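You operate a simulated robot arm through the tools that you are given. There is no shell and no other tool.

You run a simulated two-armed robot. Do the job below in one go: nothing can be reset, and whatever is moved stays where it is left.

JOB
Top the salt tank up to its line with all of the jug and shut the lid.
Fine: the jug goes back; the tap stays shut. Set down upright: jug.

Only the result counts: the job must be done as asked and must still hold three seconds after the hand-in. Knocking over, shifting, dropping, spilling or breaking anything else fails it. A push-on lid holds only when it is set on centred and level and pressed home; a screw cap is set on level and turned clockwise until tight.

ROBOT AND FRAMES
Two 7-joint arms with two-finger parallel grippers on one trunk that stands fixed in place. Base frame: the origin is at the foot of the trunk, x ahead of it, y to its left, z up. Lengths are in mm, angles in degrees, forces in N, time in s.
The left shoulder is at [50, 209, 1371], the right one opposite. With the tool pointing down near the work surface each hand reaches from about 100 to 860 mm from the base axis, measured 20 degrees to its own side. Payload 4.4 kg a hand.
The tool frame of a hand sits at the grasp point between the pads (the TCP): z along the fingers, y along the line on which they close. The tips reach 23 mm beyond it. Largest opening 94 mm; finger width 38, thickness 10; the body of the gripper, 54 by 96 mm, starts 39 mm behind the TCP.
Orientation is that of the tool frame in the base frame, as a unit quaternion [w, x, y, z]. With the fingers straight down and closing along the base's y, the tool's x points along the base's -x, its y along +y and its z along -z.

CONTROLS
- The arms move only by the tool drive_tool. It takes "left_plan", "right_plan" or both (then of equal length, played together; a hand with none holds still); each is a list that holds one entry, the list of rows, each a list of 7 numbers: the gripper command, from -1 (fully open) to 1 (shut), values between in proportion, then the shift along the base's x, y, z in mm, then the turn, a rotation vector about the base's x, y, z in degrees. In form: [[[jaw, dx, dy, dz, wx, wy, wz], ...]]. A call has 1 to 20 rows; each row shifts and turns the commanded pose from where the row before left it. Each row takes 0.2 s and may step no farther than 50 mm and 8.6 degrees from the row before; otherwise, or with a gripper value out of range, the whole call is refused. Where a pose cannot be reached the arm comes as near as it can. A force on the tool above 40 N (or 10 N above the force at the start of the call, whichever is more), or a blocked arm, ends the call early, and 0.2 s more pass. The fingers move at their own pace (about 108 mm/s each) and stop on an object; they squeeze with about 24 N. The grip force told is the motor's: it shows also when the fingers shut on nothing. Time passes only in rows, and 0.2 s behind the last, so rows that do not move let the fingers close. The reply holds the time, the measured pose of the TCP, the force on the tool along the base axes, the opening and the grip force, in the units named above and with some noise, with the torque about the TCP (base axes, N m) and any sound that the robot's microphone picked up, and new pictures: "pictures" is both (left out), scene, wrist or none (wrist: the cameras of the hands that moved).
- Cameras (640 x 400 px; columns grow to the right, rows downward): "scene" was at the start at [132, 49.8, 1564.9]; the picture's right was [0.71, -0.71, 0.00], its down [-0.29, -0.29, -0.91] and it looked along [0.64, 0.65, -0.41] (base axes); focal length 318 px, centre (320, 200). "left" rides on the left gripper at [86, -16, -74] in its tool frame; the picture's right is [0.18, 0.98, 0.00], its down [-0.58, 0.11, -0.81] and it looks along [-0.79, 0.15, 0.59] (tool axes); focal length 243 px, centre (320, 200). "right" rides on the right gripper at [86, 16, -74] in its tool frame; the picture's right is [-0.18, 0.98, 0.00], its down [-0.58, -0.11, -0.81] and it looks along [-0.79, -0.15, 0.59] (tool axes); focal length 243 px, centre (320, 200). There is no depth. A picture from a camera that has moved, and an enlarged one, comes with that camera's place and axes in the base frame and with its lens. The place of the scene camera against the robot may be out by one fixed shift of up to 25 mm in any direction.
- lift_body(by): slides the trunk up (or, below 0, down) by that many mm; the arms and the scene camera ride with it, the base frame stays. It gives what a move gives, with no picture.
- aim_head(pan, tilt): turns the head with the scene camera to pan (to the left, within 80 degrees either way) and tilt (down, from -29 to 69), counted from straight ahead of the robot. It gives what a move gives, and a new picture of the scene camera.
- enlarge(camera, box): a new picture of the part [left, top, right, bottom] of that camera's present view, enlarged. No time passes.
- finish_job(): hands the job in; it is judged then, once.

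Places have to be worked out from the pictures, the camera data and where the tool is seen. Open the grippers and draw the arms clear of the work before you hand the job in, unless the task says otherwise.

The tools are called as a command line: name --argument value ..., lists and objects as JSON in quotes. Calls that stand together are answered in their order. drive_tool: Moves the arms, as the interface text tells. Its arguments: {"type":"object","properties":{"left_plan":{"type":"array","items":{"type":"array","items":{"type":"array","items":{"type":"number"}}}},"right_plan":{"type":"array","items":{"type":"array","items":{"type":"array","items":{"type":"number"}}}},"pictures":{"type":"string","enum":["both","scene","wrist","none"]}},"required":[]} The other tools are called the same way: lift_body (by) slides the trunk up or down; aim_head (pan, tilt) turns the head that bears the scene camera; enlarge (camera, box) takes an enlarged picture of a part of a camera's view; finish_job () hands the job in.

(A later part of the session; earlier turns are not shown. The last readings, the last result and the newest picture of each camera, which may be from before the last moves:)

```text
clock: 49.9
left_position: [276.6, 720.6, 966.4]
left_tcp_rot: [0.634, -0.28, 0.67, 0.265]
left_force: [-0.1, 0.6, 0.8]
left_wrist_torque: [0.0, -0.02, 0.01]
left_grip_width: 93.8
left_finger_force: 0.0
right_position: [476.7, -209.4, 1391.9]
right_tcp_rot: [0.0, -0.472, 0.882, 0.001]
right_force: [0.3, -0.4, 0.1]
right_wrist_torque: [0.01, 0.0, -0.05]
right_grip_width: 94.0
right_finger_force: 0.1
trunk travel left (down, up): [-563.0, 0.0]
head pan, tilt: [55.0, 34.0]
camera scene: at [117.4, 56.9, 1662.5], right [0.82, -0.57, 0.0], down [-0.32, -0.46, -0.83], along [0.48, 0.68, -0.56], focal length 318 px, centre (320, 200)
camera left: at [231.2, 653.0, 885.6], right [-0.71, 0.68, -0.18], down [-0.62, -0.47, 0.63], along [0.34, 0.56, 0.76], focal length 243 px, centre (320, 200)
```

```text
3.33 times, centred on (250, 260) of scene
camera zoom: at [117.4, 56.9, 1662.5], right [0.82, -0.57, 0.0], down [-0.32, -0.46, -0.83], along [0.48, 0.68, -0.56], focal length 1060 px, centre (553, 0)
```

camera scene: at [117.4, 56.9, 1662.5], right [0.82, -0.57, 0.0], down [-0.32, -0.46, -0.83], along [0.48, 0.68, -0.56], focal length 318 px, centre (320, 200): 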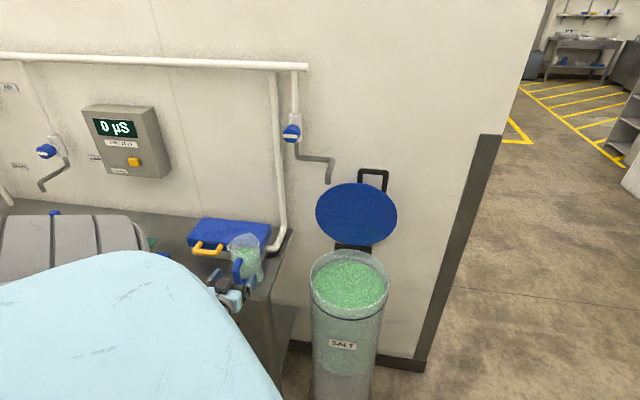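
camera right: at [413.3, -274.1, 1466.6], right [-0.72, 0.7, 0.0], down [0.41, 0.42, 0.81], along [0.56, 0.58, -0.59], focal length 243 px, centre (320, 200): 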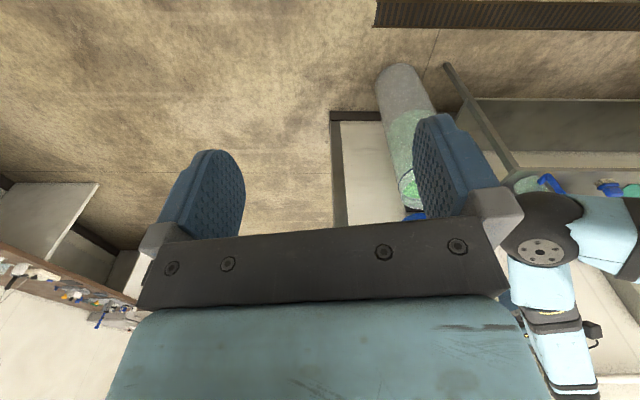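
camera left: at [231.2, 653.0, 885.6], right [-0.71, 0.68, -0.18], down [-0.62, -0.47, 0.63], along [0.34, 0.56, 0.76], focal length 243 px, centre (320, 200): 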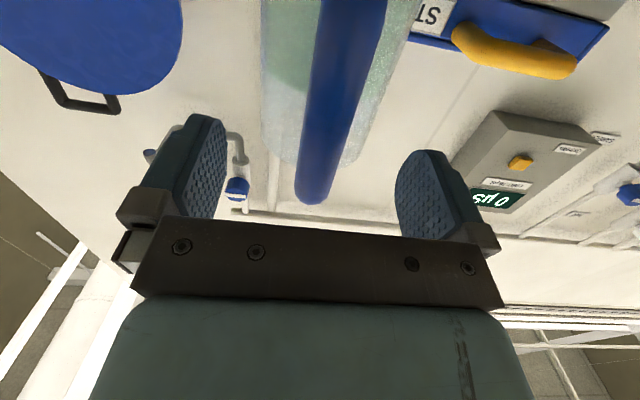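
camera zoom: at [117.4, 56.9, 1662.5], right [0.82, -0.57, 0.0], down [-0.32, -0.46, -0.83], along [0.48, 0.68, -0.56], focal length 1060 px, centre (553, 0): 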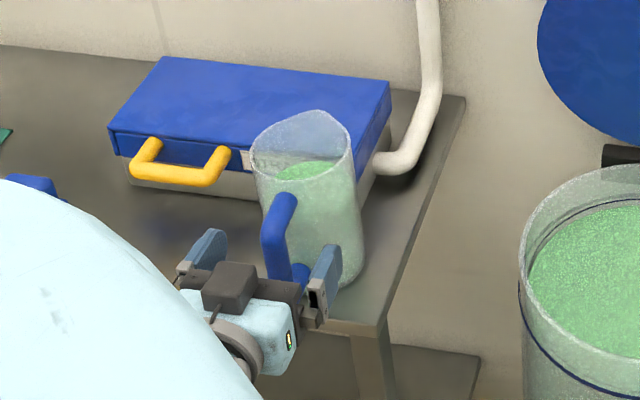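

The handle's upper front corner triangulates to f≈709, z≈991, so the bar centre is at about f 720. I advance the last 22 mm and close the fingers.

drive_tool --left_plan '[[[-1, 7.3, 8.3, 0, 0, 0, 0], [-1, 7.3, 8.3, 0, 0, 0, 0], [-0.4, 0, 0, 0, 0, 0, 0], [0.2, 0, 0, 0, 0, 0, 0], [1, 0, 0, 0, 0, 0, 0], [1, 0, 0, 0, 0, 0, 0], [1, 0, 0, 0, 0, 0, 0]]]' --pictures "both"

enlarge --camera "scene" --box '[180, 200, 320, 320]'

```text
clock: 51.5
left_position: [291.9, 737.9, 965.9]
left_tcp_rot: [0.633, -0.279, 0.672, 0.264]
left_force: [1.0, 0.8, 0.8]
left_wrist_torque: [0.0, -0.09, 0.02]
left_grip_width: 20.7
left_finger_force: 23.6
right_position: [475.6, -209.4, 1391.7]
right_tcp_rot: [0.0, -0.472, 0.882, 0.0]
right_force: [-1.4, -0.1, 0.8]
right_wrist_torque: [0.01, 0.01, 0.0]
right_grip_width: 93.9
right_finger_force: 0.1
trunk travel left (down, up): [-563.0, 0.0]
head pan, tilt: [55.0, 34.0]
camera scene: at [117.7, 57.0, 1662.5], right [0.82, -0.57, 0.0], down [-0.32, -0.46, -0.83], along [0.48, 0.68, -0.56], focal length 318 px, centre (320, 200)
camera left: at [246.4, 669.2, 885.3], right [-0.71, 0.68, -0.18], down [-0.62, -0.47, 0.63], along [0.34, 0.56, 0.76], focal length 243 px, centre (320, 200)
```

scene: 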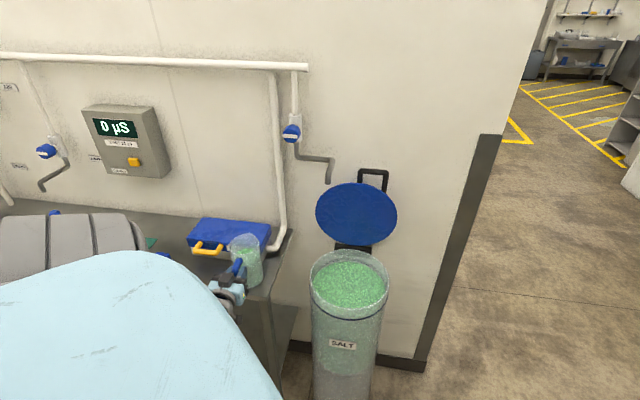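
left: 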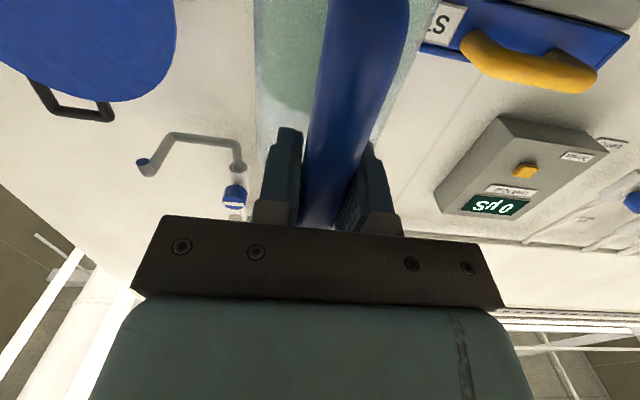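

```text
3.33 times, centred on (250, 260) of scene
camera zoom: at [117.7, 57.0, 1662.5], right [0.82, -0.57, 0.0], down [-0.32, -0.46, -0.83], along [0.48, 0.68, -0.56], focal length 1060 px, centre (553, 0)
```

zoom: 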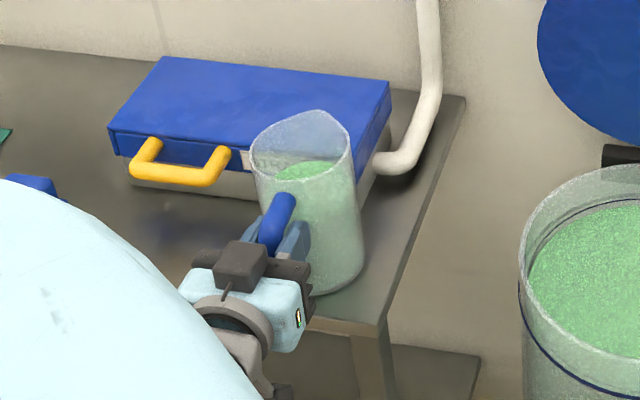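

The fingers hold the handle (20.7 mm, about 24 N); I note this pose (291.9, 737.9, 965.9) for putting the jug back. I lift just a little to check the hold.

drive_tool --left_plan '[[[1, 0, 0, 4, 0, 0, 0], [1, 0, 0, 4, 0, 0, 0], [1, 0, 0, 4, 0, 0, 0], [1, 0, 0, 0, 0, 0, 0]]]' --pictures "both"

enlarge --camera "scene" --box '[180, 200, 320, 320]'

```text
clock: 52.5
left_position: [292.7, 737.6, 976.4]
left_tcp_rot: [0.633, -0.281, 0.672, 0.265]
left_force: [-0.3, -0.1, -5.8]
left_wrist_torque: [-0.33, 0.31, 0.05]
left_grip_width: 20.6
left_finger_force: 23.4
right_position: [475.1, -207.8, 1392.3]
right_tcp_rot: [-0.001, -0.471, 0.882, 0.001]
right_force: [-0.2, 0.8, -0.7]
right_wrist_torque: [0.0, 0.0, 0.0]
right_grip_width: 94.0
right_finger_force: 0.0
trunk travel left (down, up): [-563.0, 0.0]
head pan, tilt: [55.0, 34.0]
camera scene: at [118.1, 58.2, 1662.3], right [0.82, -0.57, 0.0], down [-0.32, -0.46, -0.83], along [0.48, 0.68, -0.56], focal length 318 px, centre (320, 200)
camera left: at [246.1, 669.7, 896.3], right [-0.71, 0.68, -0.18], down [-0.62, -0.47, 0.63], along [0.34, 0.56, 0.76], focal length 243 px, centre (320, 200)
```

scene: 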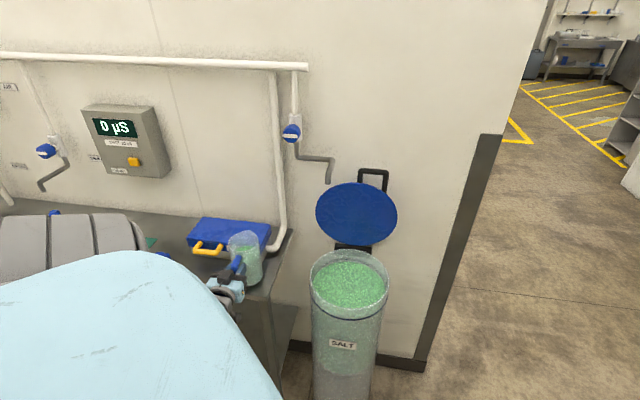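
left: 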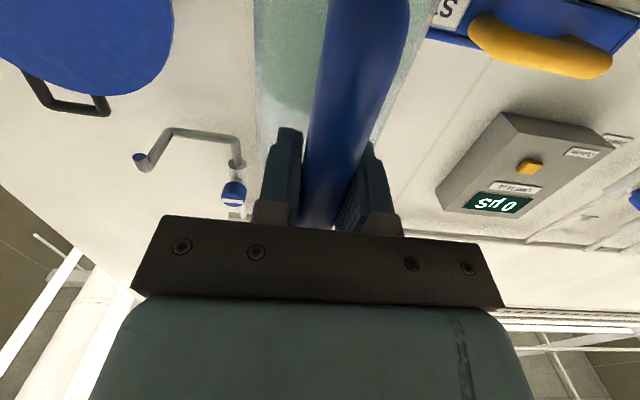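

```text
3.33 times, centred on (250, 260) of scene
camera zoom: at [118.1, 58.2, 1662.3], right [0.82, -0.57, 0.0], down [-0.32, -0.46, -0.83], along [0.48, 0.68, -0.56], focal length 1060 px, centre (553, 0)
```

zoom: 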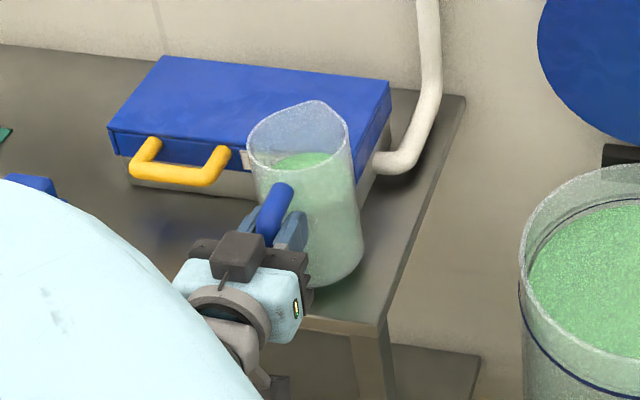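

The jug lifts upright with about 5.8 N and 0.45 N m, and the grip holds. I lift it further, to about 110 mm above its place.

drive_tool --left_plan '[[[1, 0, 0, 10, 0, 0, 0], [1, 0, 0, 15, 0, 0, 0], [1, 0, 0, 20, 0, 0, 0], [1, 0, 0, 20, 0, 0, 0], [1, 0, 0, 20, 0, 0, 0], [1, 0, 0, 15, 0, 0, 0], [1, 0, 0, 0, 0, 0, 0]]]' --pictures "both"

enlarge --camera "scene" --box '[180, 180, 320, 300]'

```text
clock: 54.1
left_position: [291.6, 738.7, 1077.5]
left_tcp_rot: [0.633, -0.281, 0.671, 0.266]
left_force: [0.4, 0.0, -5.9]
left_wrist_torque: [-0.35, 0.3, -0.01]
left_grip_width: 20.5
left_finger_force: 23.8
right_position: [476.8, -207.5, 1393.2]
right_tcp_rot: [0.0, -0.471, 0.882, 0.001]
right_force: [-0.2, -0.1, -0.7]
right_wrist_torque: [0.0, 0.01, -0.02]
right_grip_width: 94.0
right_finger_force: 0.1
trunk travel left (down, up): [-563.0, 0.0]
head pan, tilt: [55.0, 34.0]
camera scene: at [118.2, 58.3, 1662.3], right [0.82, -0.57, 0.0], down [-0.32, -0.46, -0.83], along [0.48, 0.68, -0.56], focal length 318 px, centre (320, 200)
camera left: at [245.7, 670.8, 996.8], right [-0.71, 0.68, -0.18], down [-0.62, -0.47, 0.63], along [0.34, 0.56, 0.76], focal length 243 px, centre (320, 200)
```

scene: 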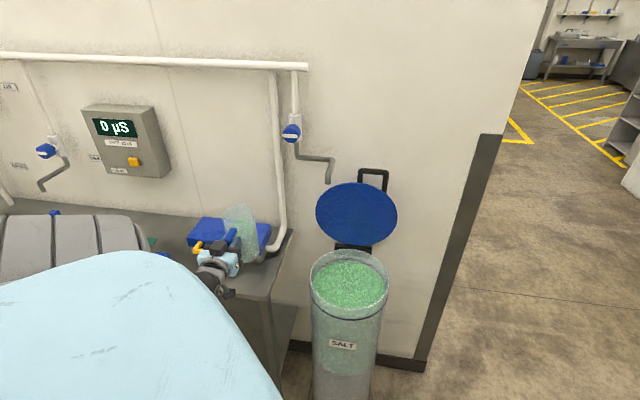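
left: 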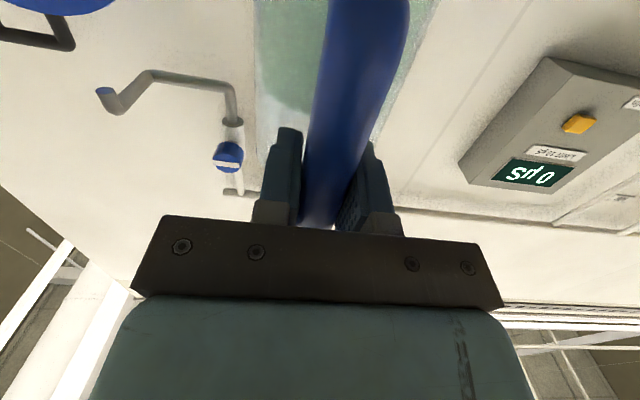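

```text
3.33 times, centred on (250, 240) of scene
camera zoom: at [118.2, 58.3, 1662.3], right [0.82, -0.57, 0.0], down [-0.32, -0.46, -0.83], along [0.48, 0.68, -0.56], focal length 1060 px, centre (553, 67)
```

zoom: 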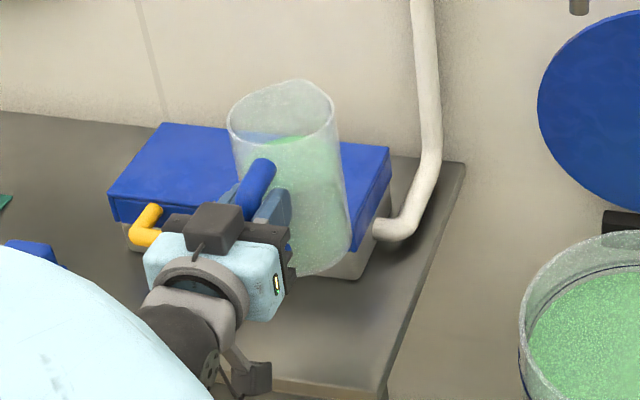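

The jug hangs steady and upright at z +111 mm. I carry it sideways towards the tank in small steps, checking that the arm follows.

drive_tool --left_plan '[[[1, 10, -10, 0, 0, 0, 0], [1, 17, -17, 0, 0, 0, 0], [1, 17, -17, 0, 0, 0, 0], [1, 17, -17, 0, 0, 0, 0], [1, 10, -10, 0, 0, 0, 0]]]' --pictures "scene"

```text
clock: 55.3
left_position: [361.2, 668.6, 1077.8]
left_tcp_rot: [0.632, -0.281, 0.671, 0.266]
left_force: [0.0, 0.4, -6.6]
left_wrist_torque: [-0.29, 0.32, 0.04]
left_grip_width: 20.5
left_finger_force: 24.1
right_position: [477.0, -207.6, 1391.6]
right_tcp_rot: [-0.001, -0.471, 0.882, 0.001]
right_force: [-0.4, 0.1, 0.5]
right_wrist_torque: [-0.02, -0.03, -0.01]
right_grip_width: 94.1
right_finger_force: 0.1
trunk travel left (down, up): [-563.0, 0.0]
head pan, tilt: [55.0, 34.0]
camera scene: at [118.5, 57.7, 1662.3], right [0.82, -0.57, 0.0], down [-0.32, -0.46, -0.83], along [0.48, 0.68, -0.56], focal length 318 px, centre (320, 200)
```

scene: 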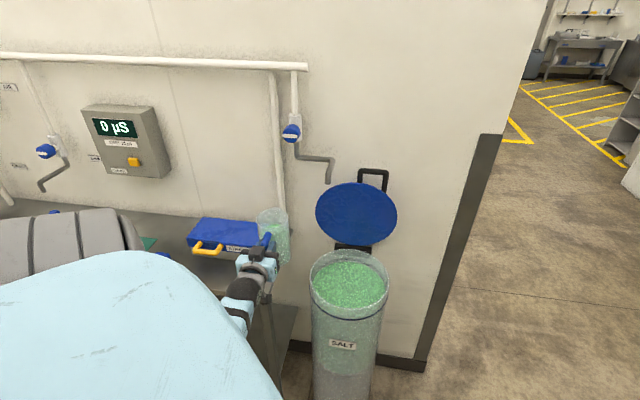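

Tracking is exact. I continue sideways towards the tank.

drive_tool --left_plan '[[[1, 10, -10, 0, 0, 0, 0], [1, 17, -17, 0, 0, 0, 0], [1, 17, -17, 0, 0, 0, 0], [1, 17, -17, 0, 0, 0, 0], [1, 17, -17, 0, 0, 0, 0], [1, 12, -12, 0, 0, 0, 0]]]' --pictures "scene"

```text
clock: 56.4
left_position: [428.6, 654.8, 1122.3]
left_tcp_rot: [0.646, -0.222, 0.658, 0.316]
left_force: [0.0, 0.7, -6.3]
left_wrist_torque: [-0.35, 0.34, 0.0]
left_grip_width: 20.7
left_finger_force: 23.7
right_position: [476.3, -208.6, 1390.5]
right_tcp_rot: [-0.001, -0.471, 0.882, 0.0]
right_force: [0.2, -0.6, -0.2]
right_wrist_torque: [0.02, 0.01, 0.01]
right_grip_width: 94.0
right_finger_force: 0.0
trunk travel left (down, up): [-563.0, 0.0]
head pan, tilt: [55.0, 34.0]
stopped in row 5 (left hand): the arm was blocked; the commanded pose is now the measured one
camera scene: at [118.8, 57.9, 1662.3], right [0.82, -0.57, 0.0], down [-0.32, -0.46, -0.83], along [0.48, 0.68, -0.56], focal length 318 px, centre (320, 200)
```

scene: 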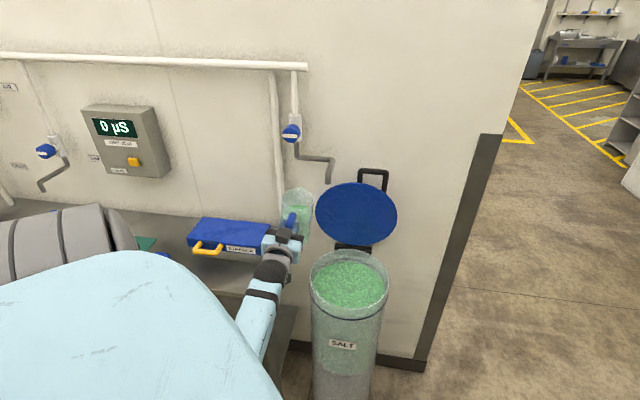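

The arm blocked again, drifting with a roll of about 7 degrees: the wrist-roll joint seems to be at its limit in this direction, and rolling the jug's top to the right relieves it. A small lean is safe for the salt level, so I roll about 12 degrees more and continue towards the tank in small steps.

drive_tool --left_plan '[[[1, 0, 0, 0, 2.1, 2.1, 0], [1, 0, 0, 0, 2.83, 2.83, 0], [1, 0, 0, 0, 2.83, 2.83, 0], [1, 8, -8, 0, 0.7, 0.7, 0], [1, 14, -14, 0, 0, 0, 0], [1, 14, -14, 0, 0, 0, 0]]]' --pictures "scene"

```text
clock: 58.0
left_position: [455.5, 640.8, 1137.5]
left_tcp_rot: [0.608, -0.122, 0.673, 0.403]
left_force: [-0.2, 0.6, -6.1]
left_wrist_torque: [-0.42, 0.25, -0.03]
left_grip_width: 21.1
left_finger_force: 24.2
right_position: [475.9, -208.1, 1391.6]
right_tcp_rot: [0.0, -0.47, 0.882, 0.001]
right_force: [0.1, -0.1, 1.2]
right_wrist_torque: [-0.02, 0.04, -0.01]
right_grip_width: 93.9
right_finger_force: 0.0
trunk travel left (down, up): [-563.0, 0.0]
head pan, tilt: [55.0, 34.0]
stopped in row 6 (left hand): the arm was blocked; the commanded pose is now the measured one
camera scene: at [118.3, 57.8, 1662.4], right [0.82, -0.57, 0.0], down [-0.32, -0.46, -0.83], along [0.48, 0.68, -0.56], focal length 318 px, centre (320, 200)
```

scene: 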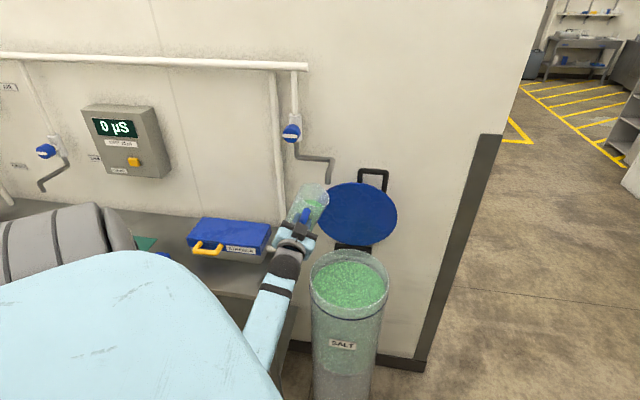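

From the picture, the forearm and hand have become collinear (straight wrist), which explains the block; the spout outlet triangulates to (606, 716, 1187), so I must stay below and clear of it. I back off to the left, lower, and take the roll out.

drive_tool --left_plan '[[[1, -8, 8, -8, 0, 0, 0], [1, -12, 12, -10, -2.7, -2.7, 0], [1, -12, 12, -10, -2.7, -2.7, 0], [1, -10, 10, -10, -2.7, -2.7, 0], [1, -8, 8, -10, -2.7, -2.7, 0], [1, -5, 5, -10, -2.7, -2.7, 0], [1, 0, 0, 0, -2.5, -2.5, 0]]]' --pictures "scene"

```text
clock: 59.6
left_position: [399.4, 695.1, 1079.0]
left_tcp_rot: [0.673, -0.261, 0.631, 0.284]
left_force: [0.2, 0.0, -6.1]
left_wrist_torque: [-0.31, 0.36, -0.01]
left_grip_width: 20.9
left_finger_force: 24.5
right_position: [476.9, -208.8, 1390.9]
right_tcp_rot: [-0.001, -0.471, 0.882, 0.001]
right_force: [0.0, -0.2, 0.9]
right_wrist_torque: [-0.01, 0.01, -0.02]
right_grip_width: 94.2
right_finger_force: 0.0
trunk travel left (down, up): [-563.0, 0.0]
head pan, tilt: [55.0, 34.0]
camera scene: at [118.3, 57.8, 1662.4], right [0.82, -0.57, 0.0], down [-0.32, -0.46, -0.83], along [0.48, 0.68, -0.56], focal length 318 px, centre (320, 200)
```

scene: 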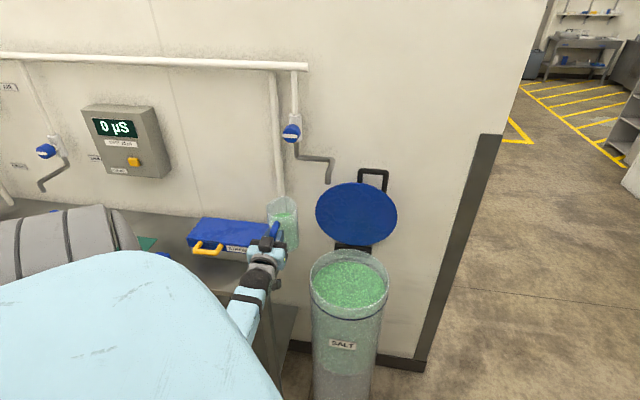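

The jug is level again at (399, 695, 1079). I now yaw the hand clockwise so it points along x while moving towards the tank's near-left side, which keeps the wrist bent the allowed way.

drive_tool --left_plan '[[[1, 4, -9, 0, 0, 0, -5], [1, 7, -17, 0, 0, 0, -6.7], [1, 7, -17, 0, 0, 0, -6.7], [1, 7, -17, 0, 0, 0, -6.7]]]' --pictures "scene"

```text
clock: 60.6
left_position: [425.6, 635.4, 1080.2]
left_tcp_rot: [0.719, -0.118, 0.673, 0.131]
left_force: [-0.1, 0.0, -6.7]
left_wrist_torque: [-0.17, 0.46, -0.02]
left_grip_width: 20.5
left_finger_force: 23.9
right_position: [475.7, -207.9, 1392.5]
right_tcp_rot: [0.0, -0.471, 0.882, 0.002]
right_force: [-0.1, 0.2, -0.5]
right_wrist_torque: [-0.03, 0.01, -0.03]
right_grip_width: 93.8
right_finger_force: 0.0
trunk travel left (down, up): [-563.0, 0.0]
head pan, tilt: [55.0, 34.0]
camera scene: at [117.8, 58.6, 1662.3], right [0.82, -0.57, 0.0], down [-0.32, -0.46, -0.83], along [0.48, 0.68, -0.56], focal length 318 px, centre (320, 200)
```

scene: 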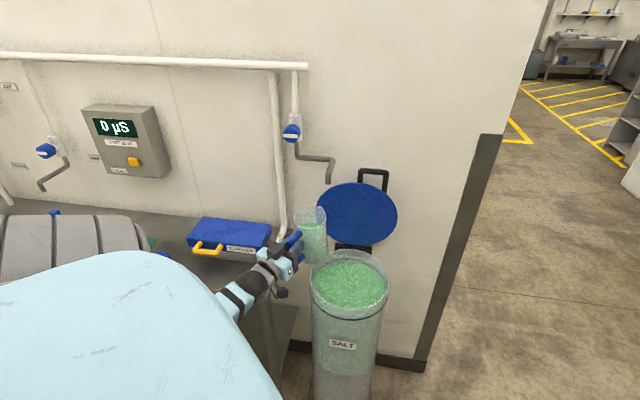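

The arm now follows freely. I continue the yaw and move to the pre-pour spot, with the jug beside and above the tank's left rim.

drive_tool --left_plan '[[[1, 7, -15, 0, 0, 1.3, -5], [1, 7, -15, 0, 0, 1.3, -5], [1, 6, -14, 0, 0, 1.2, -5], [1, 0, 0, 0, 0, 0, 0]]]' --pictures "both"

enlarge --camera "scene" --box '[230, 160, 430, 330]'

```text
clock: 61.6
left_position: [445.5, 591.0, 1080.6]
left_tcp_rot: [0.707, -0.025, 0.705, 0.041]
left_force: [-0.7, 0.1, -6.0]
left_wrist_torque: [-0.02, 0.5, -0.01]
left_grip_width: 20.6
left_finger_force: 23.9
right_position: [475.3, -209.4, 1392.1]
right_tcp_rot: [0.0, -0.471, 0.882, 0.001]
right_force: [0.1, 0.6, -0.8]
right_wrist_torque: [0.02, 0.0, 0.02]
right_grip_width: 93.9
right_finger_force: 0.1
trunk travel left (down, up): [-563.0, 0.0]
head pan, tilt: [55.0, 34.0]
camera scene: at [118.1, 57.8, 1662.4], right [0.82, -0.57, 0.0], down [-0.32, -0.46, -0.83], along [0.48, 0.68, -0.56], focal length 318 px, centre (320, 200)
camera left: at [371.5, 569.9, 993.4], right [-0.09, 0.98, -0.16], down [-0.81, 0.02, 0.58], along [0.57, 0.18, 0.8], focal length 243 px, centre (320, 200)
```

scene: 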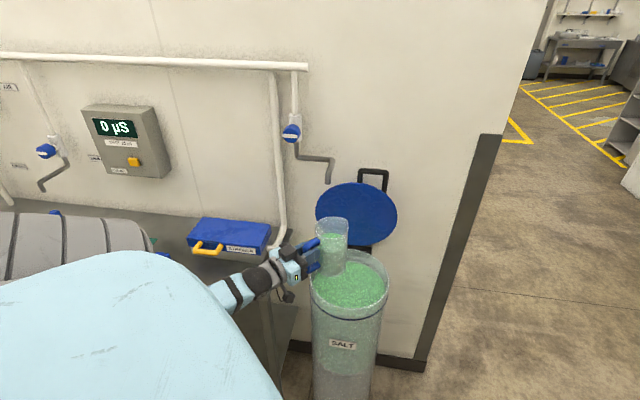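
left: 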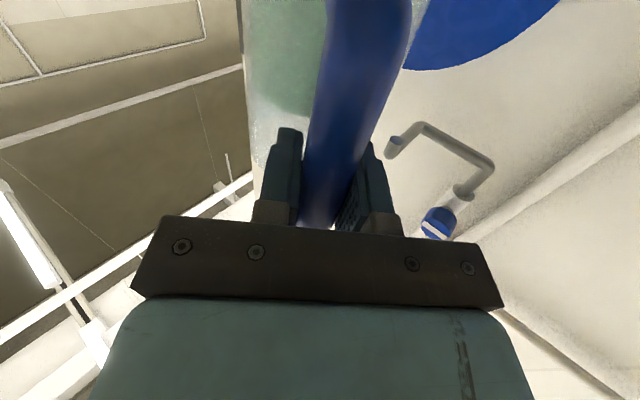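

```text
2.35 times, centred on (330, 245) of scene
camera zoom: at [118.1, 57.8, 1662.4], right [0.82, -0.57, 0.0], down [-0.32, -0.46, -0.83], along [0.48, 0.68, -0.56], focal length 748 px, centre (296, 94)
```

zoom: 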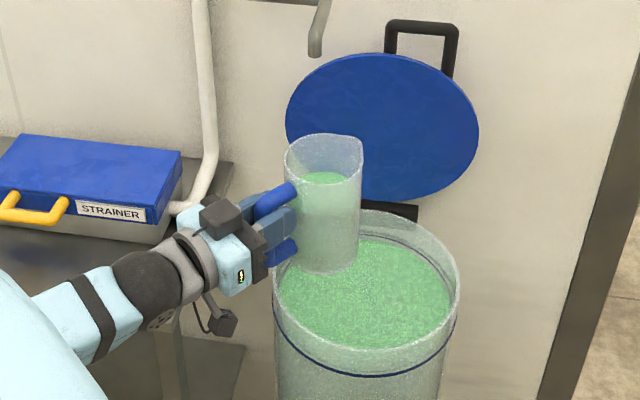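

The jug is upright over the tank's left half, with its spout lip pointing to the tank centre (rim centre confirmed at about (618, 612), rim z≈845). I begin tilting forward to about 35 degrees, keeping the lip over the opening.

drive_tool --left_plan '[[[1, -3.5, -0.3, 0, -0.465, 4.975, 0], [1, -2.3, -0.2, 0, -0.465, 4.975, 0], [1, -1.5, -0.1, 0, -0.465, 4.975, 0], [1, -0.7, 0, 0, -0.465, 4.975, 0], [1, 1.5, 0.1, 0, -0.465, 4.975, 0], [1, 2.3, 0.2, 0, -0.465, 4.975, 0], [1, 3.7, 0.3, 0, -0.465, 4.975, 0], [1, 0, 0, 0, 0, 0, 0]]]' --pictures "scene"

enlarge --camera "scene" --box '[230, 160, 430, 330]'

```text
clock: 63.4
left_position: [443.7, 592.3, 1079.5]
left_tcp_rot: [0.463, -0.032, 0.886, 0.026]
left_force: [-0.3, 0.1, -5.7]
left_wrist_torque: [-0.02, 0.24, -0.02]
left_grip_width: 20.4
left_finger_force: 23.4
right_position: [475.9, -209.3, 1392.0]
right_tcp_rot: [-0.001, -0.471, 0.882, 0.001]
right_force: [-1.0, 0.6, 0.6]
right_wrist_torque: [0.01, -0.02, -0.01]
right_grip_width: 94.0
right_finger_force: 0.0
trunk travel left (down, up): [-563.0, 0.0]
head pan, tilt: [55.0, 34.0]
camera scene: at [118.0, 57.7, 1662.4], right [0.82, -0.57, 0.0], down [-0.32, -0.46, -0.83], along [0.48, 0.68, -0.56], focal length 318 px, centre (320, 200)
```

scene: 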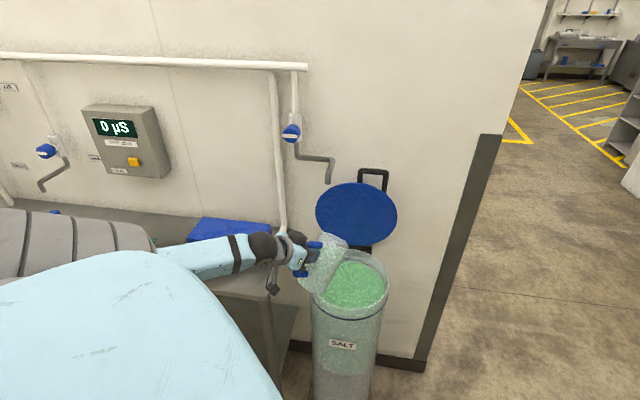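

```text
2.35 times, centred on (330, 245) of scene
camera zoom: at [118.0, 57.7, 1662.4], right [0.82, -0.57, 0.0], down [-0.32, -0.46, -0.83], along [0.48, 0.68, -0.56], focal length 748 px, centre (296, 94)
```

zoom: 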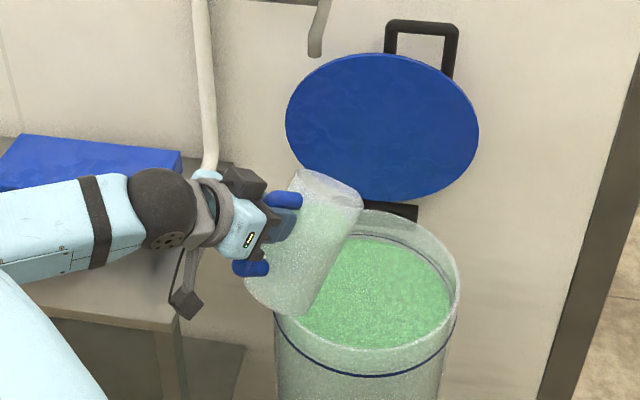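

At 35 degrees nothing has left the jug yet (5.7 N) and the lip is over the tank. I tilt on slowly to 60 degrees.

drive_tool --left_plan '[[[1, 2.3, 0.2, 0, -0.2325, 2.4875, 0], [1, 2.3, 0.2, 0, -0.2325, 2.4875, 0], [1, 2.6, 0.2, 0, -0.2325, 2.4875, 0], [1, 2.6, 0.2, 0, -0.2325, 2.4875, 0], [1, 3.0, 0.3, 0, -0.2325, 2.4875, 0], [1, 3.1, 0.3, 0, -0.2325, 2.4875, 0], [1, 3.8, 0.3, 0, -0.2325, 2.4875, 0], [1, 3.9, 0.3, 0, -0.2325, 2.4875, 0], [1, 4.2, 0.4, 0, -0.2325, 2.4875, 0], [1, 4.3, 0.4, 0, -0.2325, 2.4875, 0]]]' --pictures "scene"

enlarge --camera "scene" --box '[230, 160, 430, 330]'

```text
clock: 65.6
left_position: [476.8, 594.0, 1079.7]
left_tcp_rot: [0.26, -0.034, 0.965, 0.013]
left_force: [-0.6, 0.4, -5.7]
left_wrist_torque: [0.0, -0.04, 0.01]
left_grip_width: 20.5
left_finger_force: 24.1
right_position: [475.4, -208.5, 1391.8]
right_tcp_rot: [0.0, -0.471, 0.882, 0.001]
right_force: [-0.2, 0.5, -0.2]
right_wrist_torque: [0.0, 0.03, 0.01]
right_grip_width: 94.2
right_finger_force: 0.1
trunk travel left (down, up): [-563.0, 0.0]
head pan, tilt: [55.0, 34.0]
camera scene: at [118.7, 57.8, 1662.3], right [0.82, -0.57, 0.0], down [-0.32, -0.46, -0.83], along [0.47, 0.68, -0.56], focal length 318 px, centre (320, 200)
```

scene: 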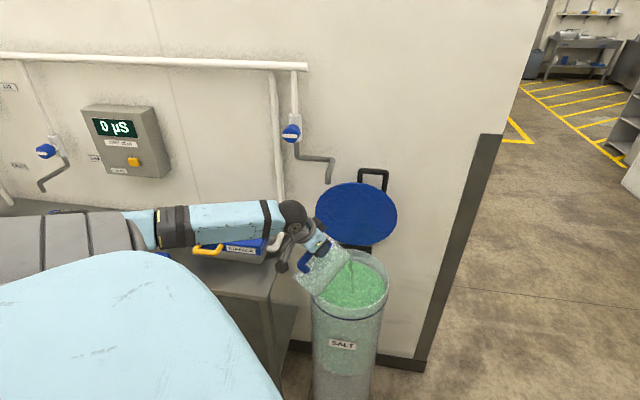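

```text
2.35 times, centred on (330, 245) of scene
camera zoom: at [118.7, 57.8, 1662.3], right [0.82, -0.57, 0.0], down [-0.32, -0.46, -0.83], along [0.47, 0.68, -0.56], focal length 748 px, centre (296, 94)
```

zoom: 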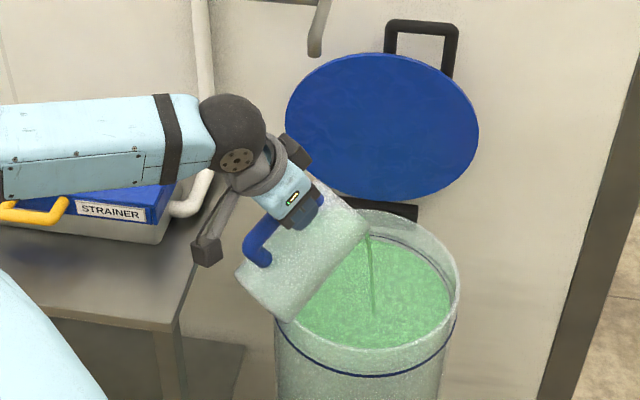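

A thin stream now falls from the lip into the middle of the tank. I continue slowly to about 80 degrees.

drive_tool --left_plan '[[[1, 0, 0, 0, 0, 0, 0], [1, 4.5, 0.4, -2, -0.2325, 2.4875, 0], [1, 4.6, 0.4, -2, -0.2325, 2.4875, 0], [1, 5, 0.4, -2, -0.2325, 2.4875, 0], [1, 5, 0.4, -2, -0.2325, 2.4875, 0], [1, 0, 0, 0, 0, 0, 0], [1, 5, 0.4, -2, -0.2325, 2.4875, 0], [1, 5.1, 0.4, -2, -0.2325, 2.4875, 0], [1, 5.2, 0.4, -2, -0.2325, 2.4875, 0], [1, 5.3, 0.4, -2, -0.2325, 2.4875, 0], [1, 0, 0, 0, 0, 0, 0], [1, 0, 0, 0, 0, 0, 0]]]' --pictures "scene"

enlarge --camera "scene" --box '[230, 160, 430, 330]'

```text
clock: 68.2
left_position: [516.8, 596.1, 1063.0]
left_tcp_rot: [0.09, -0.035, 0.995, 0.005]
left_force: [-0.8, 0.8, -3.3]
left_wrist_torque: [0.07, -0.14, 0.03]
left_grip_width: 20.7
left_finger_force: 23.5
right_position: [476.2, -208.2, 1393.0]
right_tcp_rot: [-0.001, -0.471, 0.882, 0.001]
right_force: [0.8, -0.4, 0.3]
right_wrist_torque: [0.02, 0.01, 0.03]
right_grip_width: 93.9
right_finger_force: 0.1
trunk travel left (down, up): [-563.0, 0.0]
head pan, tilt: [55.0, 34.0]
camera scene: at [118.0, 57.3, 1662.4], right [0.82, -0.57, 0.0], down [-0.32, -0.46, -0.83], along [0.48, 0.68, -0.56], focal length 318 px, centre (320, 200)
```

scene: 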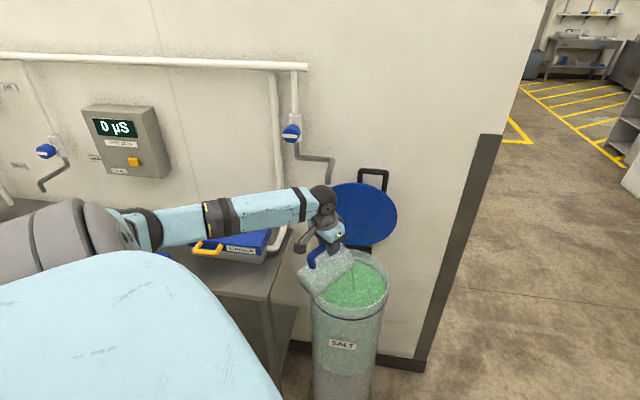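

```text
2.35 times, centred on (330, 245) of scene
camera zoom: at [118.0, 57.3, 1662.4], right [0.82, -0.57, 0.0], down [-0.32, -0.46, -0.83], along [0.48, 0.68, -0.56], focal length 748 px, centre (296, 94)
```

zoom: 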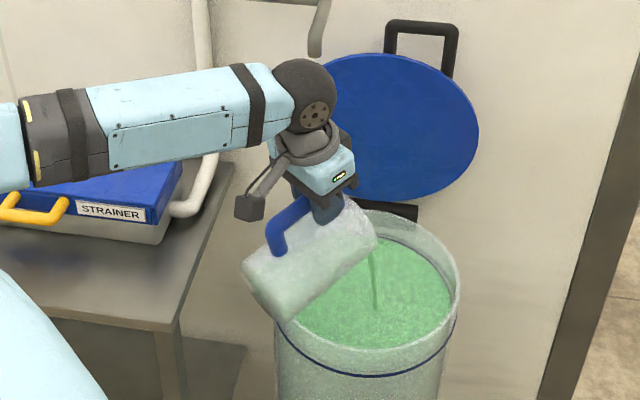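

About 2.4 N of salt has gone in, and the stream stays inside the tank. I keep tilting slowly to about 100 degrees.

drive_tool --left_plan '[[[1, 0, 0, 0, 0, 0, 0], [1, 5.6, 0.5, -2, -0.2325, 2.4875, 0], [1, 5.7, 0.5, -2, -0.2325, 2.4875, 0], [1, 6, 0.5, -2, -0.2325, 2.4875, 0], [1, 6, 0.5, -2, -0.2325, 2.4875, 0], [1, 0, 0, 0, 0, 0, 0], [1, 6.8, 0.5, 0, -0.2325, 2.4875, 0], [1, 6.8, 0.5, 0, -0.2325, 2.4875, 0], [1, 7, 0.5, 0, -0.2325, 2.4875, 0], [1, 7, 0.5, 0, -0.2325, 2.4875, 0], [1, 0, 0, 0, 0, 0, 0], [1, 0, 0, 0, 0, 0, 0]]]' --pictures "scene"

enlarge --camera "scene" --box '[230, 160, 430, 330]'

```text
clock: 70.8
left_position: [566.6, 600.3, 1055.1]
left_tcp_rot: [-0.085, -0.034, 0.996, -0.006]
left_force: [-0.1, -0.3, 0.1]
left_wrist_torque: [0.05, -0.04, -0.01]
left_grip_width: 20.1
left_finger_force: 24.7
right_position: [475.1, -208.4, 1392.2]
right_tcp_rot: [0.0, -0.471, 0.882, 0.001]
right_force: [0.1, 0.9, 0.5]
right_wrist_torque: [0.0, 0.0, 0.01]
right_grip_width: 94.1
right_finger_force: 0.1
trunk travel left (down, up): [-563.0, 0.0]
head pan, tilt: [55.0, 34.0]
camera scene: at [117.7, 57.1, 1662.5], right [0.82, -0.57, 0.0], down [-0.32, -0.46, -0.83], along [0.48, 0.68, -0.56], focal length 318 px, centre (320, 200)
```

scene: 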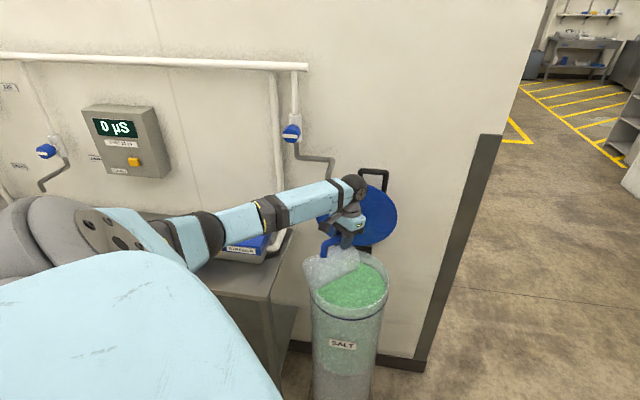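

```text
2.35 times, centred on (330, 245) of scene
camera zoom: at [117.7, 57.1, 1662.5], right [0.82, -0.57, 0.0], down [-0.32, -0.46, -0.83], along [0.48, 0.68, -0.56], focal length 748 px, centre (296, 94)
```

zoom: 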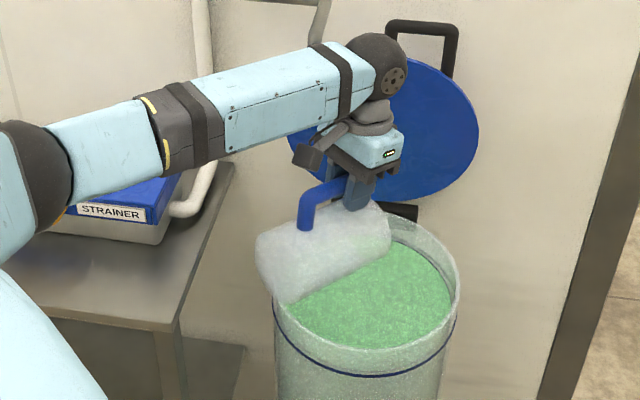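

The reading has dropped to about the empty jug's weight. I tilt on to about 115 degrees and give it a few small shakes so that everything runs out.

drive_tool --left_plan '[[[1, 6.8, 0.5, 0, -0.2325, 2.4875, 0], [1, 6.8, 0.5, 0, -0.2325, 2.4875, 0], [1, 6.9, 0.5, 0, -0.2325, 2.4875, 0], [1, 6.9, 0.5, 0, -0.2325, 2.4875, 0], [1, 6.8, 0.5, 0, -0.2325, 2.4875, 0], [1, 6.8, 0.5, 0, -0.2325, 2.4875, 0], [1, 0, 0, 4, 0, 0, 0], [1, 0, 0, -4, 0, 0, 0], [1, 0, 0, 4, 0, 0, 0], [1, 0, 0, -4, 0, 0, 0], [1, 0, 0, 0, 0, 0, 0], [1, 0, 0, 0, 0, 0, 0]]]' --pictures "both"

enlarge --camera "scene" --box '[230, 160, 430, 330]'

```text
clock: 73.4
left_position: [608.3, 604.3, 1056.2]
left_tcp_rot: [-0.214, -0.033, 0.976, -0.012]
left_force: [0.0, -0.3, -1.3]
left_wrist_torque: [0.02, -0.08, 0.03]
left_grip_width: 20.1
left_finger_force: 23.6
right_position: [476.0, -209.2, 1391.8]
right_tcp_rot: [0.0, -0.471, 0.882, 0.0]
right_force: [0.1, 0.2, -1.1]
right_wrist_torque: [-0.01, -0.01, -0.01]
right_grip_width: 93.9
right_finger_force: 0.1
trunk travel left (down, up): [-563.0, 0.0]
head pan, tilt: [55.0, 34.0]
camera scene: at [117.7, 57.1, 1662.5], right [0.82, -0.57, 0.0], down [-0.32, -0.46, -0.83], along [0.48, 0.68, -0.56], focal length 318 px, centre (320, 200)
camera left: at [561.2, 585.3, 1160.9], right [-0.24, 0.97, 0.07], down [0.85, 0.18, 0.49], along [0.46, 0.17, -0.87], focal length 243 px, centre (320, 200)
```

scene: 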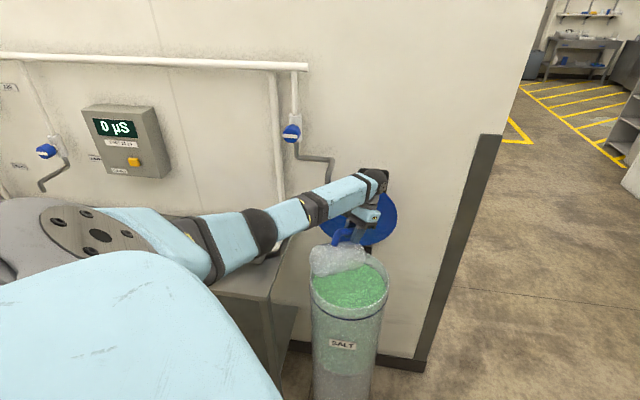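
left: 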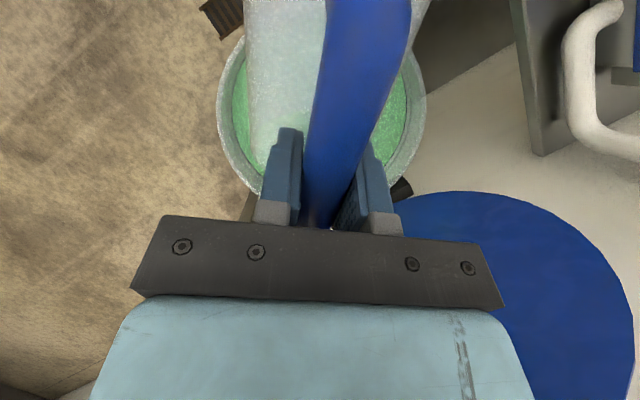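

```text
2.35 times, centred on (330, 245) of scene
camera zoom: at [117.7, 57.1, 1662.5], right [0.82, -0.57, 0.0], down [-0.32, -0.46, -0.83], along [0.48, 0.68, -0.56], focal length 748 px, centre (296, 94)
```

zoom: 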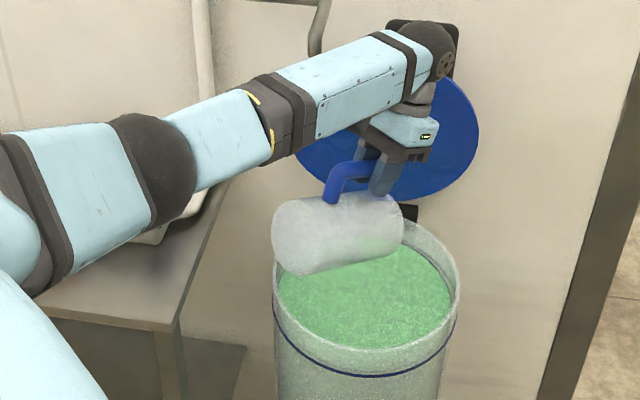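

The jug looks empty. I enlarge strongly on it to check for remaining salt.

enlarge --camera "scene" --box '[300, 220, 380, 290]'

enlarge --camera "left" --box '[210, 0, 440, 140]'

```text
5.71 times, centred on (340, 255) of scene
camera zoom: at [117.7, 57.1, 1662.5], right [0.82, -0.57, 0.0], down [-0.32, -0.46, -0.83], along [0.48, 0.68, -0.56], focal length 1817 px, centre (206, -114)
```

zoom: 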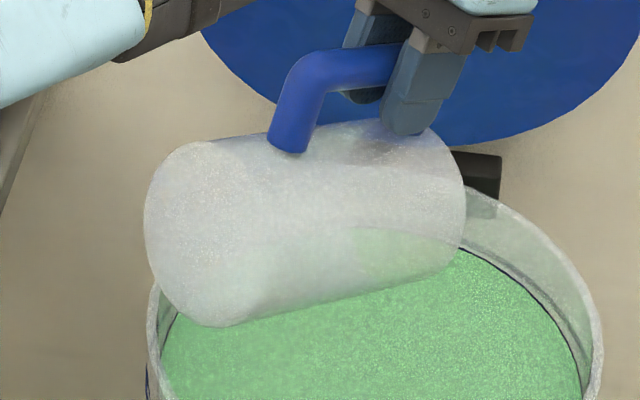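

```text
2.78 times, centred on (325, 70) of left
camera zoom: at [561.2, 585.3, 1160.9], right [-0.24, 0.97, 0.07], down [0.85, 0.18, 0.49], along [0.46, 0.17, -0.87], focal length 675 px, centre (306, 562)
```

zoom: 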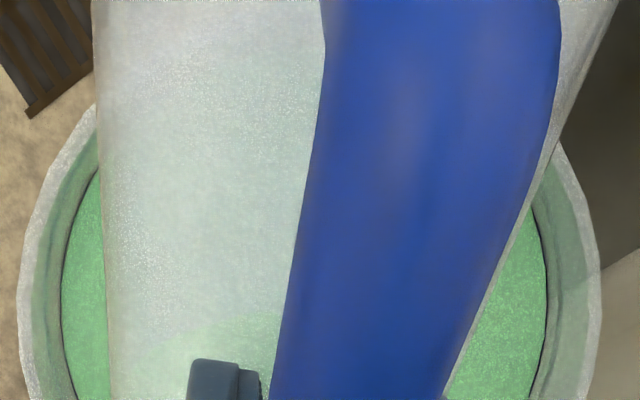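

Only see-through colour remains and the tank's surface is at its dark line. I hold a moment longer for any last grains and re-read the weight.

drive_tool --left_plan '[[[1, 0, 0, 0, -0.25, 2.5, 0], [1, 0, 0, 0, 0, 0, 0], [1, 0, 0, 0, 0, 0, 0], [1, 0, 0, 0, 0, 0, 0], [1, 0, 0, 0, 0, 0, 0]]]' --pictures "none"

enlarge --camera "scene" --box '[300, 220, 400, 310]'

```text
clock: 74.6
left_position: [609.4, 603.8, 1054.8]
left_tcp_rot: [-0.235, -0.035, 0.971, -0.014]
left_force: [0.3, -0.6, -1.4]
left_wrist_torque: [0.0, -0.08, 0.0]
left_grip_width: 20.0
left_finger_force: 24.1
right_position: [475.3, -209.1, 1392.4]
right_tcp_rot: [0.001, -0.471, 0.882, 0.001]
right_force: [0.5, -0.3, -0.1]
right_wrist_torque: [0.0, 0.01, -0.02]
right_grip_width: 93.9
right_finger_force: 0.1
trunk travel left (down, up): [-563.0, 0.0]
head pan, tilt: [55.0, 34.0]
```

```text
4.44 times, centred on (350, 265) of scene
camera zoom: at [117.6, 57.2, 1662.5], right [0.82, -0.57, 0.0], down [-0.32, -0.46, -0.83], along [0.48, 0.68, -0.56], focal length 1413 px, centre (187, -89)
```

zoom: 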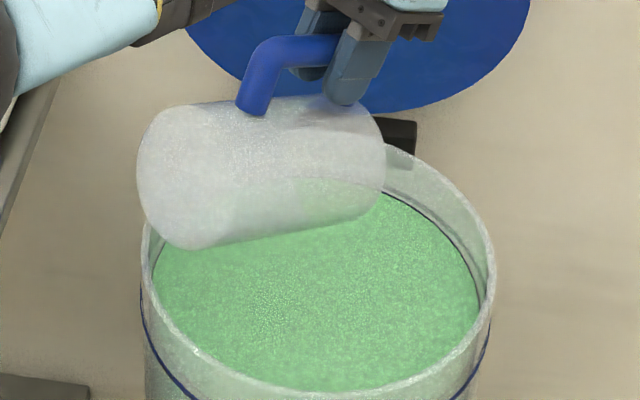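

The jug is empty (1.4 N). I tilt it back upright along the reversed path, first half.

drive_tool --left_plan '[[[1, 0, 0, 0, 0.25, -2.5, 0], [1, -13.6, -1, 0, 0.465, -4.975, 0], [1, -13.8, -1, 0, 0.465, -4.975, 0], [1, -13.6, -1, 0, 0.465, -4.975, 0], [1, -14, -1, 0, 0.465, -4.975, 0], [1, -13.6, -1, 0, 0.465, -4.975, 0], [1, -12, -1, 4, 0.465, -4.975, 0], [1, -11.3, -1, 4, 0.465, -4.975, 0], [1, -10.5, -0.8, 4, 0.465, -4.975, 0], [1, -10.1, -0.8, 4, 0.465, -4.975, 0], [1, -10, -0.8, 4, 0.465, -4.975, 0], [1, -9.1, -0.8, 4, 0.465, -4.975, 0], [1, -8.5, -0.7, 0, 0.465, -4.975, 0], [1, -7.7, -0.6, 0, 0.465, -4.975, 0]]]' --pictures "scene"

```text
clock: 77.6
left_position: [460.0, 591.2, 1080.1]
left_tcp_rot: [0.344, -0.033, 0.938, 0.019]
left_force: [-0.1, -0.4, -1.7]
left_wrist_torque: [0.01, 0.0, 0.0]
left_grip_width: 20.3
left_finger_force: 23.9
right_position: [476.3, -208.7, 1392.5]
right_tcp_rot: [0.0, -0.471, 0.882, 0.0]
right_force: [-0.5, 0.5, -0.4]
right_wrist_torque: [0.0, -0.04, 0.03]
right_grip_width: 94.0
right_finger_force: 0.0
trunk travel left (down, up): [-563.0, 0.0]
head pan, tilt: [55.0, 34.0]
camera scene: at [116.9, 57.0, 1662.6], right [0.82, -0.57, 0.0], down [-0.32, -0.46, -0.83], along [0.48, 0.68, -0.56], focal length 318 px, centre (320, 200)
```

scene: 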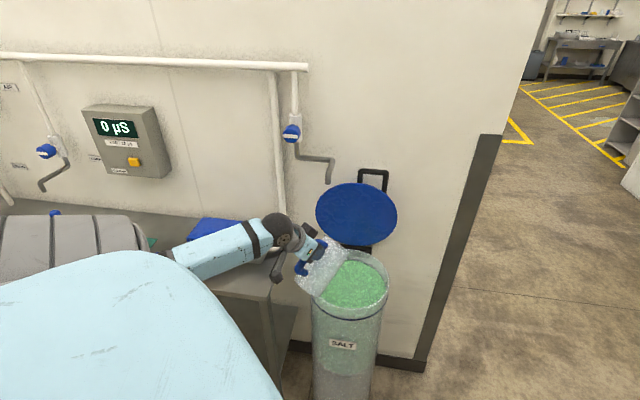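

The motion back is tracking well. I finish bringing the jug upright.

drive_tool --left_plan '[[[1, -6.1, -0.5, 0, 0.465, -4.975, 0], [1, -5.2, -0.4, 0, 0.465, -4.975, 0], [1, -4.6, -0.4, 0, 0.465, -4.975, 0], [1, -3.7, -0.3, 0, 0.465, -4.975, 0], [1, -2.3, -0.2, 0, 0.465, -4.975, 0], [1, -1.5, -0.1, 0, 0.465, -4.975, 0], [1, 0.7, 0, 0, 0.465, -4.975, 0], [1, 1.5, 0.1, 0, 0.465, -4.975, 0], [1, 2.3, 0.2, 0, 0.465, -4.975, 0]]]' --pictures "scene"

enlarge --camera "scene" --box '[230, 160, 430, 330]'

```text
clock: 79.6
left_position: [442.2, 590.5, 1079.5]
left_tcp_rot: [0.676, -0.026, 0.736, 0.04]
left_force: [-0.3, 0.3, -0.5]
left_wrist_torque: [-0.06, 0.09, -0.01]
left_grip_width: 20.2
left_finger_force: 23.7
right_position: [475.8, -209.7, 1392.7]
right_tcp_rot: [-0.001, -0.471, 0.882, 0.001]
right_force: [0.6, 0.3, 0.4]
right_wrist_torque: [0.01, 0.01, 0.04]
right_grip_width: 93.8
right_finger_force: 0.2
trunk travel left (down, up): [-563.0, 0.0]
head pan, tilt: [55.0, 34.0]
camera scene: at [118.0, 57.3, 1662.4], right [0.82, -0.57, 0.0], down [-0.32, -0.46, -0.83], along [0.48, 0.68, -0.56], focal length 318 px, centre (320, 200)
```

scene: 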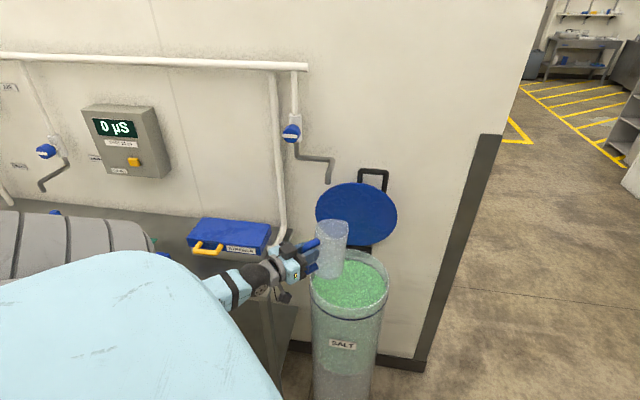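

```text
2.35 times, centred on (330, 245) of scene
camera zoom: at [118.0, 57.3, 1662.4], right [0.82, -0.57, 0.0], down [-0.32, -0.46, -0.83], along [0.48, 0.68, -0.56], focal length 748 px, centre (296, 94)
```

zoom: 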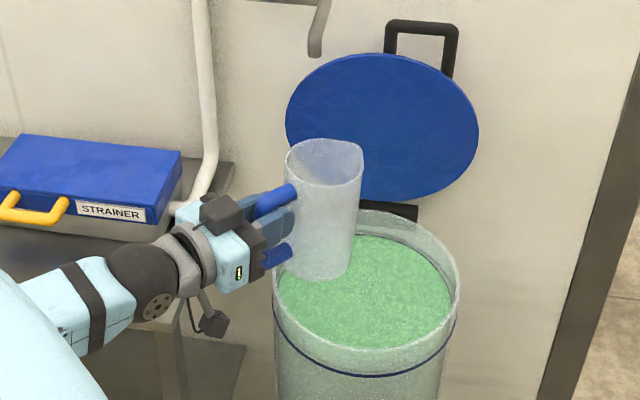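

The jug is empty and nearly upright. I reverse the yaw and move back towards the bench side.

drive_tool --left_plan '[[[1, -6, 14, 0, 0, 0, 5], [1, -7, 15, 0, 0, 0, 5], [1, -7, 15, 0, 0, 0, 5], [1, -7, 17, 0, 0, 0, 6.5], [1, -7, 17, 0, 0, 0, 6.5], [1, -7, 17, 0, 0, 0, 6.5], [1, -2, 9, 0, 0, 0, 5]]]' --pictures "scene"

```text
clock: 81.2
left_position: [399.2, 693.9, 1081.8]
left_tcp_rot: [0.621, -0.274, 0.684, 0.267]
left_force: [-0.1, 0.1, -1.4]
left_wrist_torque: [-0.06, 0.09, -0.02]
left_grip_width: 20.2
left_finger_force: 23.9
right_position: [477.4, -209.3, 1391.4]
right_tcp_rot: [-0.001, -0.472, 0.882, 0.001]
right_force: [-0.5, -0.2, 0.0]
right_wrist_torque: [0.02, 0.02, 0.0]
right_grip_width: 93.7
right_finger_force: 0.0
trunk travel left (down, up): [-563.0, 0.0]
head pan, tilt: [55.0, 34.0]
camera scene: at [118.8, 56.4, 1662.4], right [0.82, -0.57, 0.0], down [-0.32, -0.46, -0.83], along [0.47, 0.68, -0.56], focal length 318 px, centre (320, 200)
```

scene: 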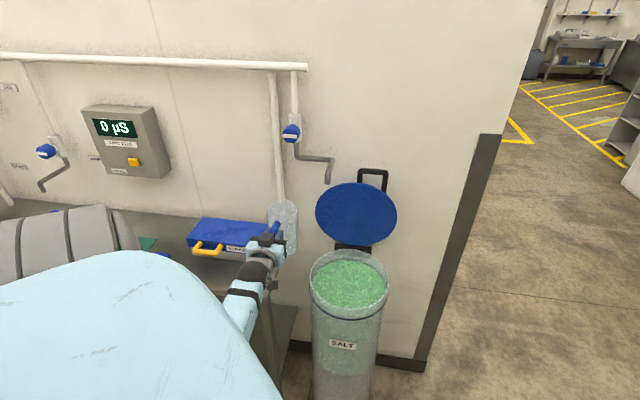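

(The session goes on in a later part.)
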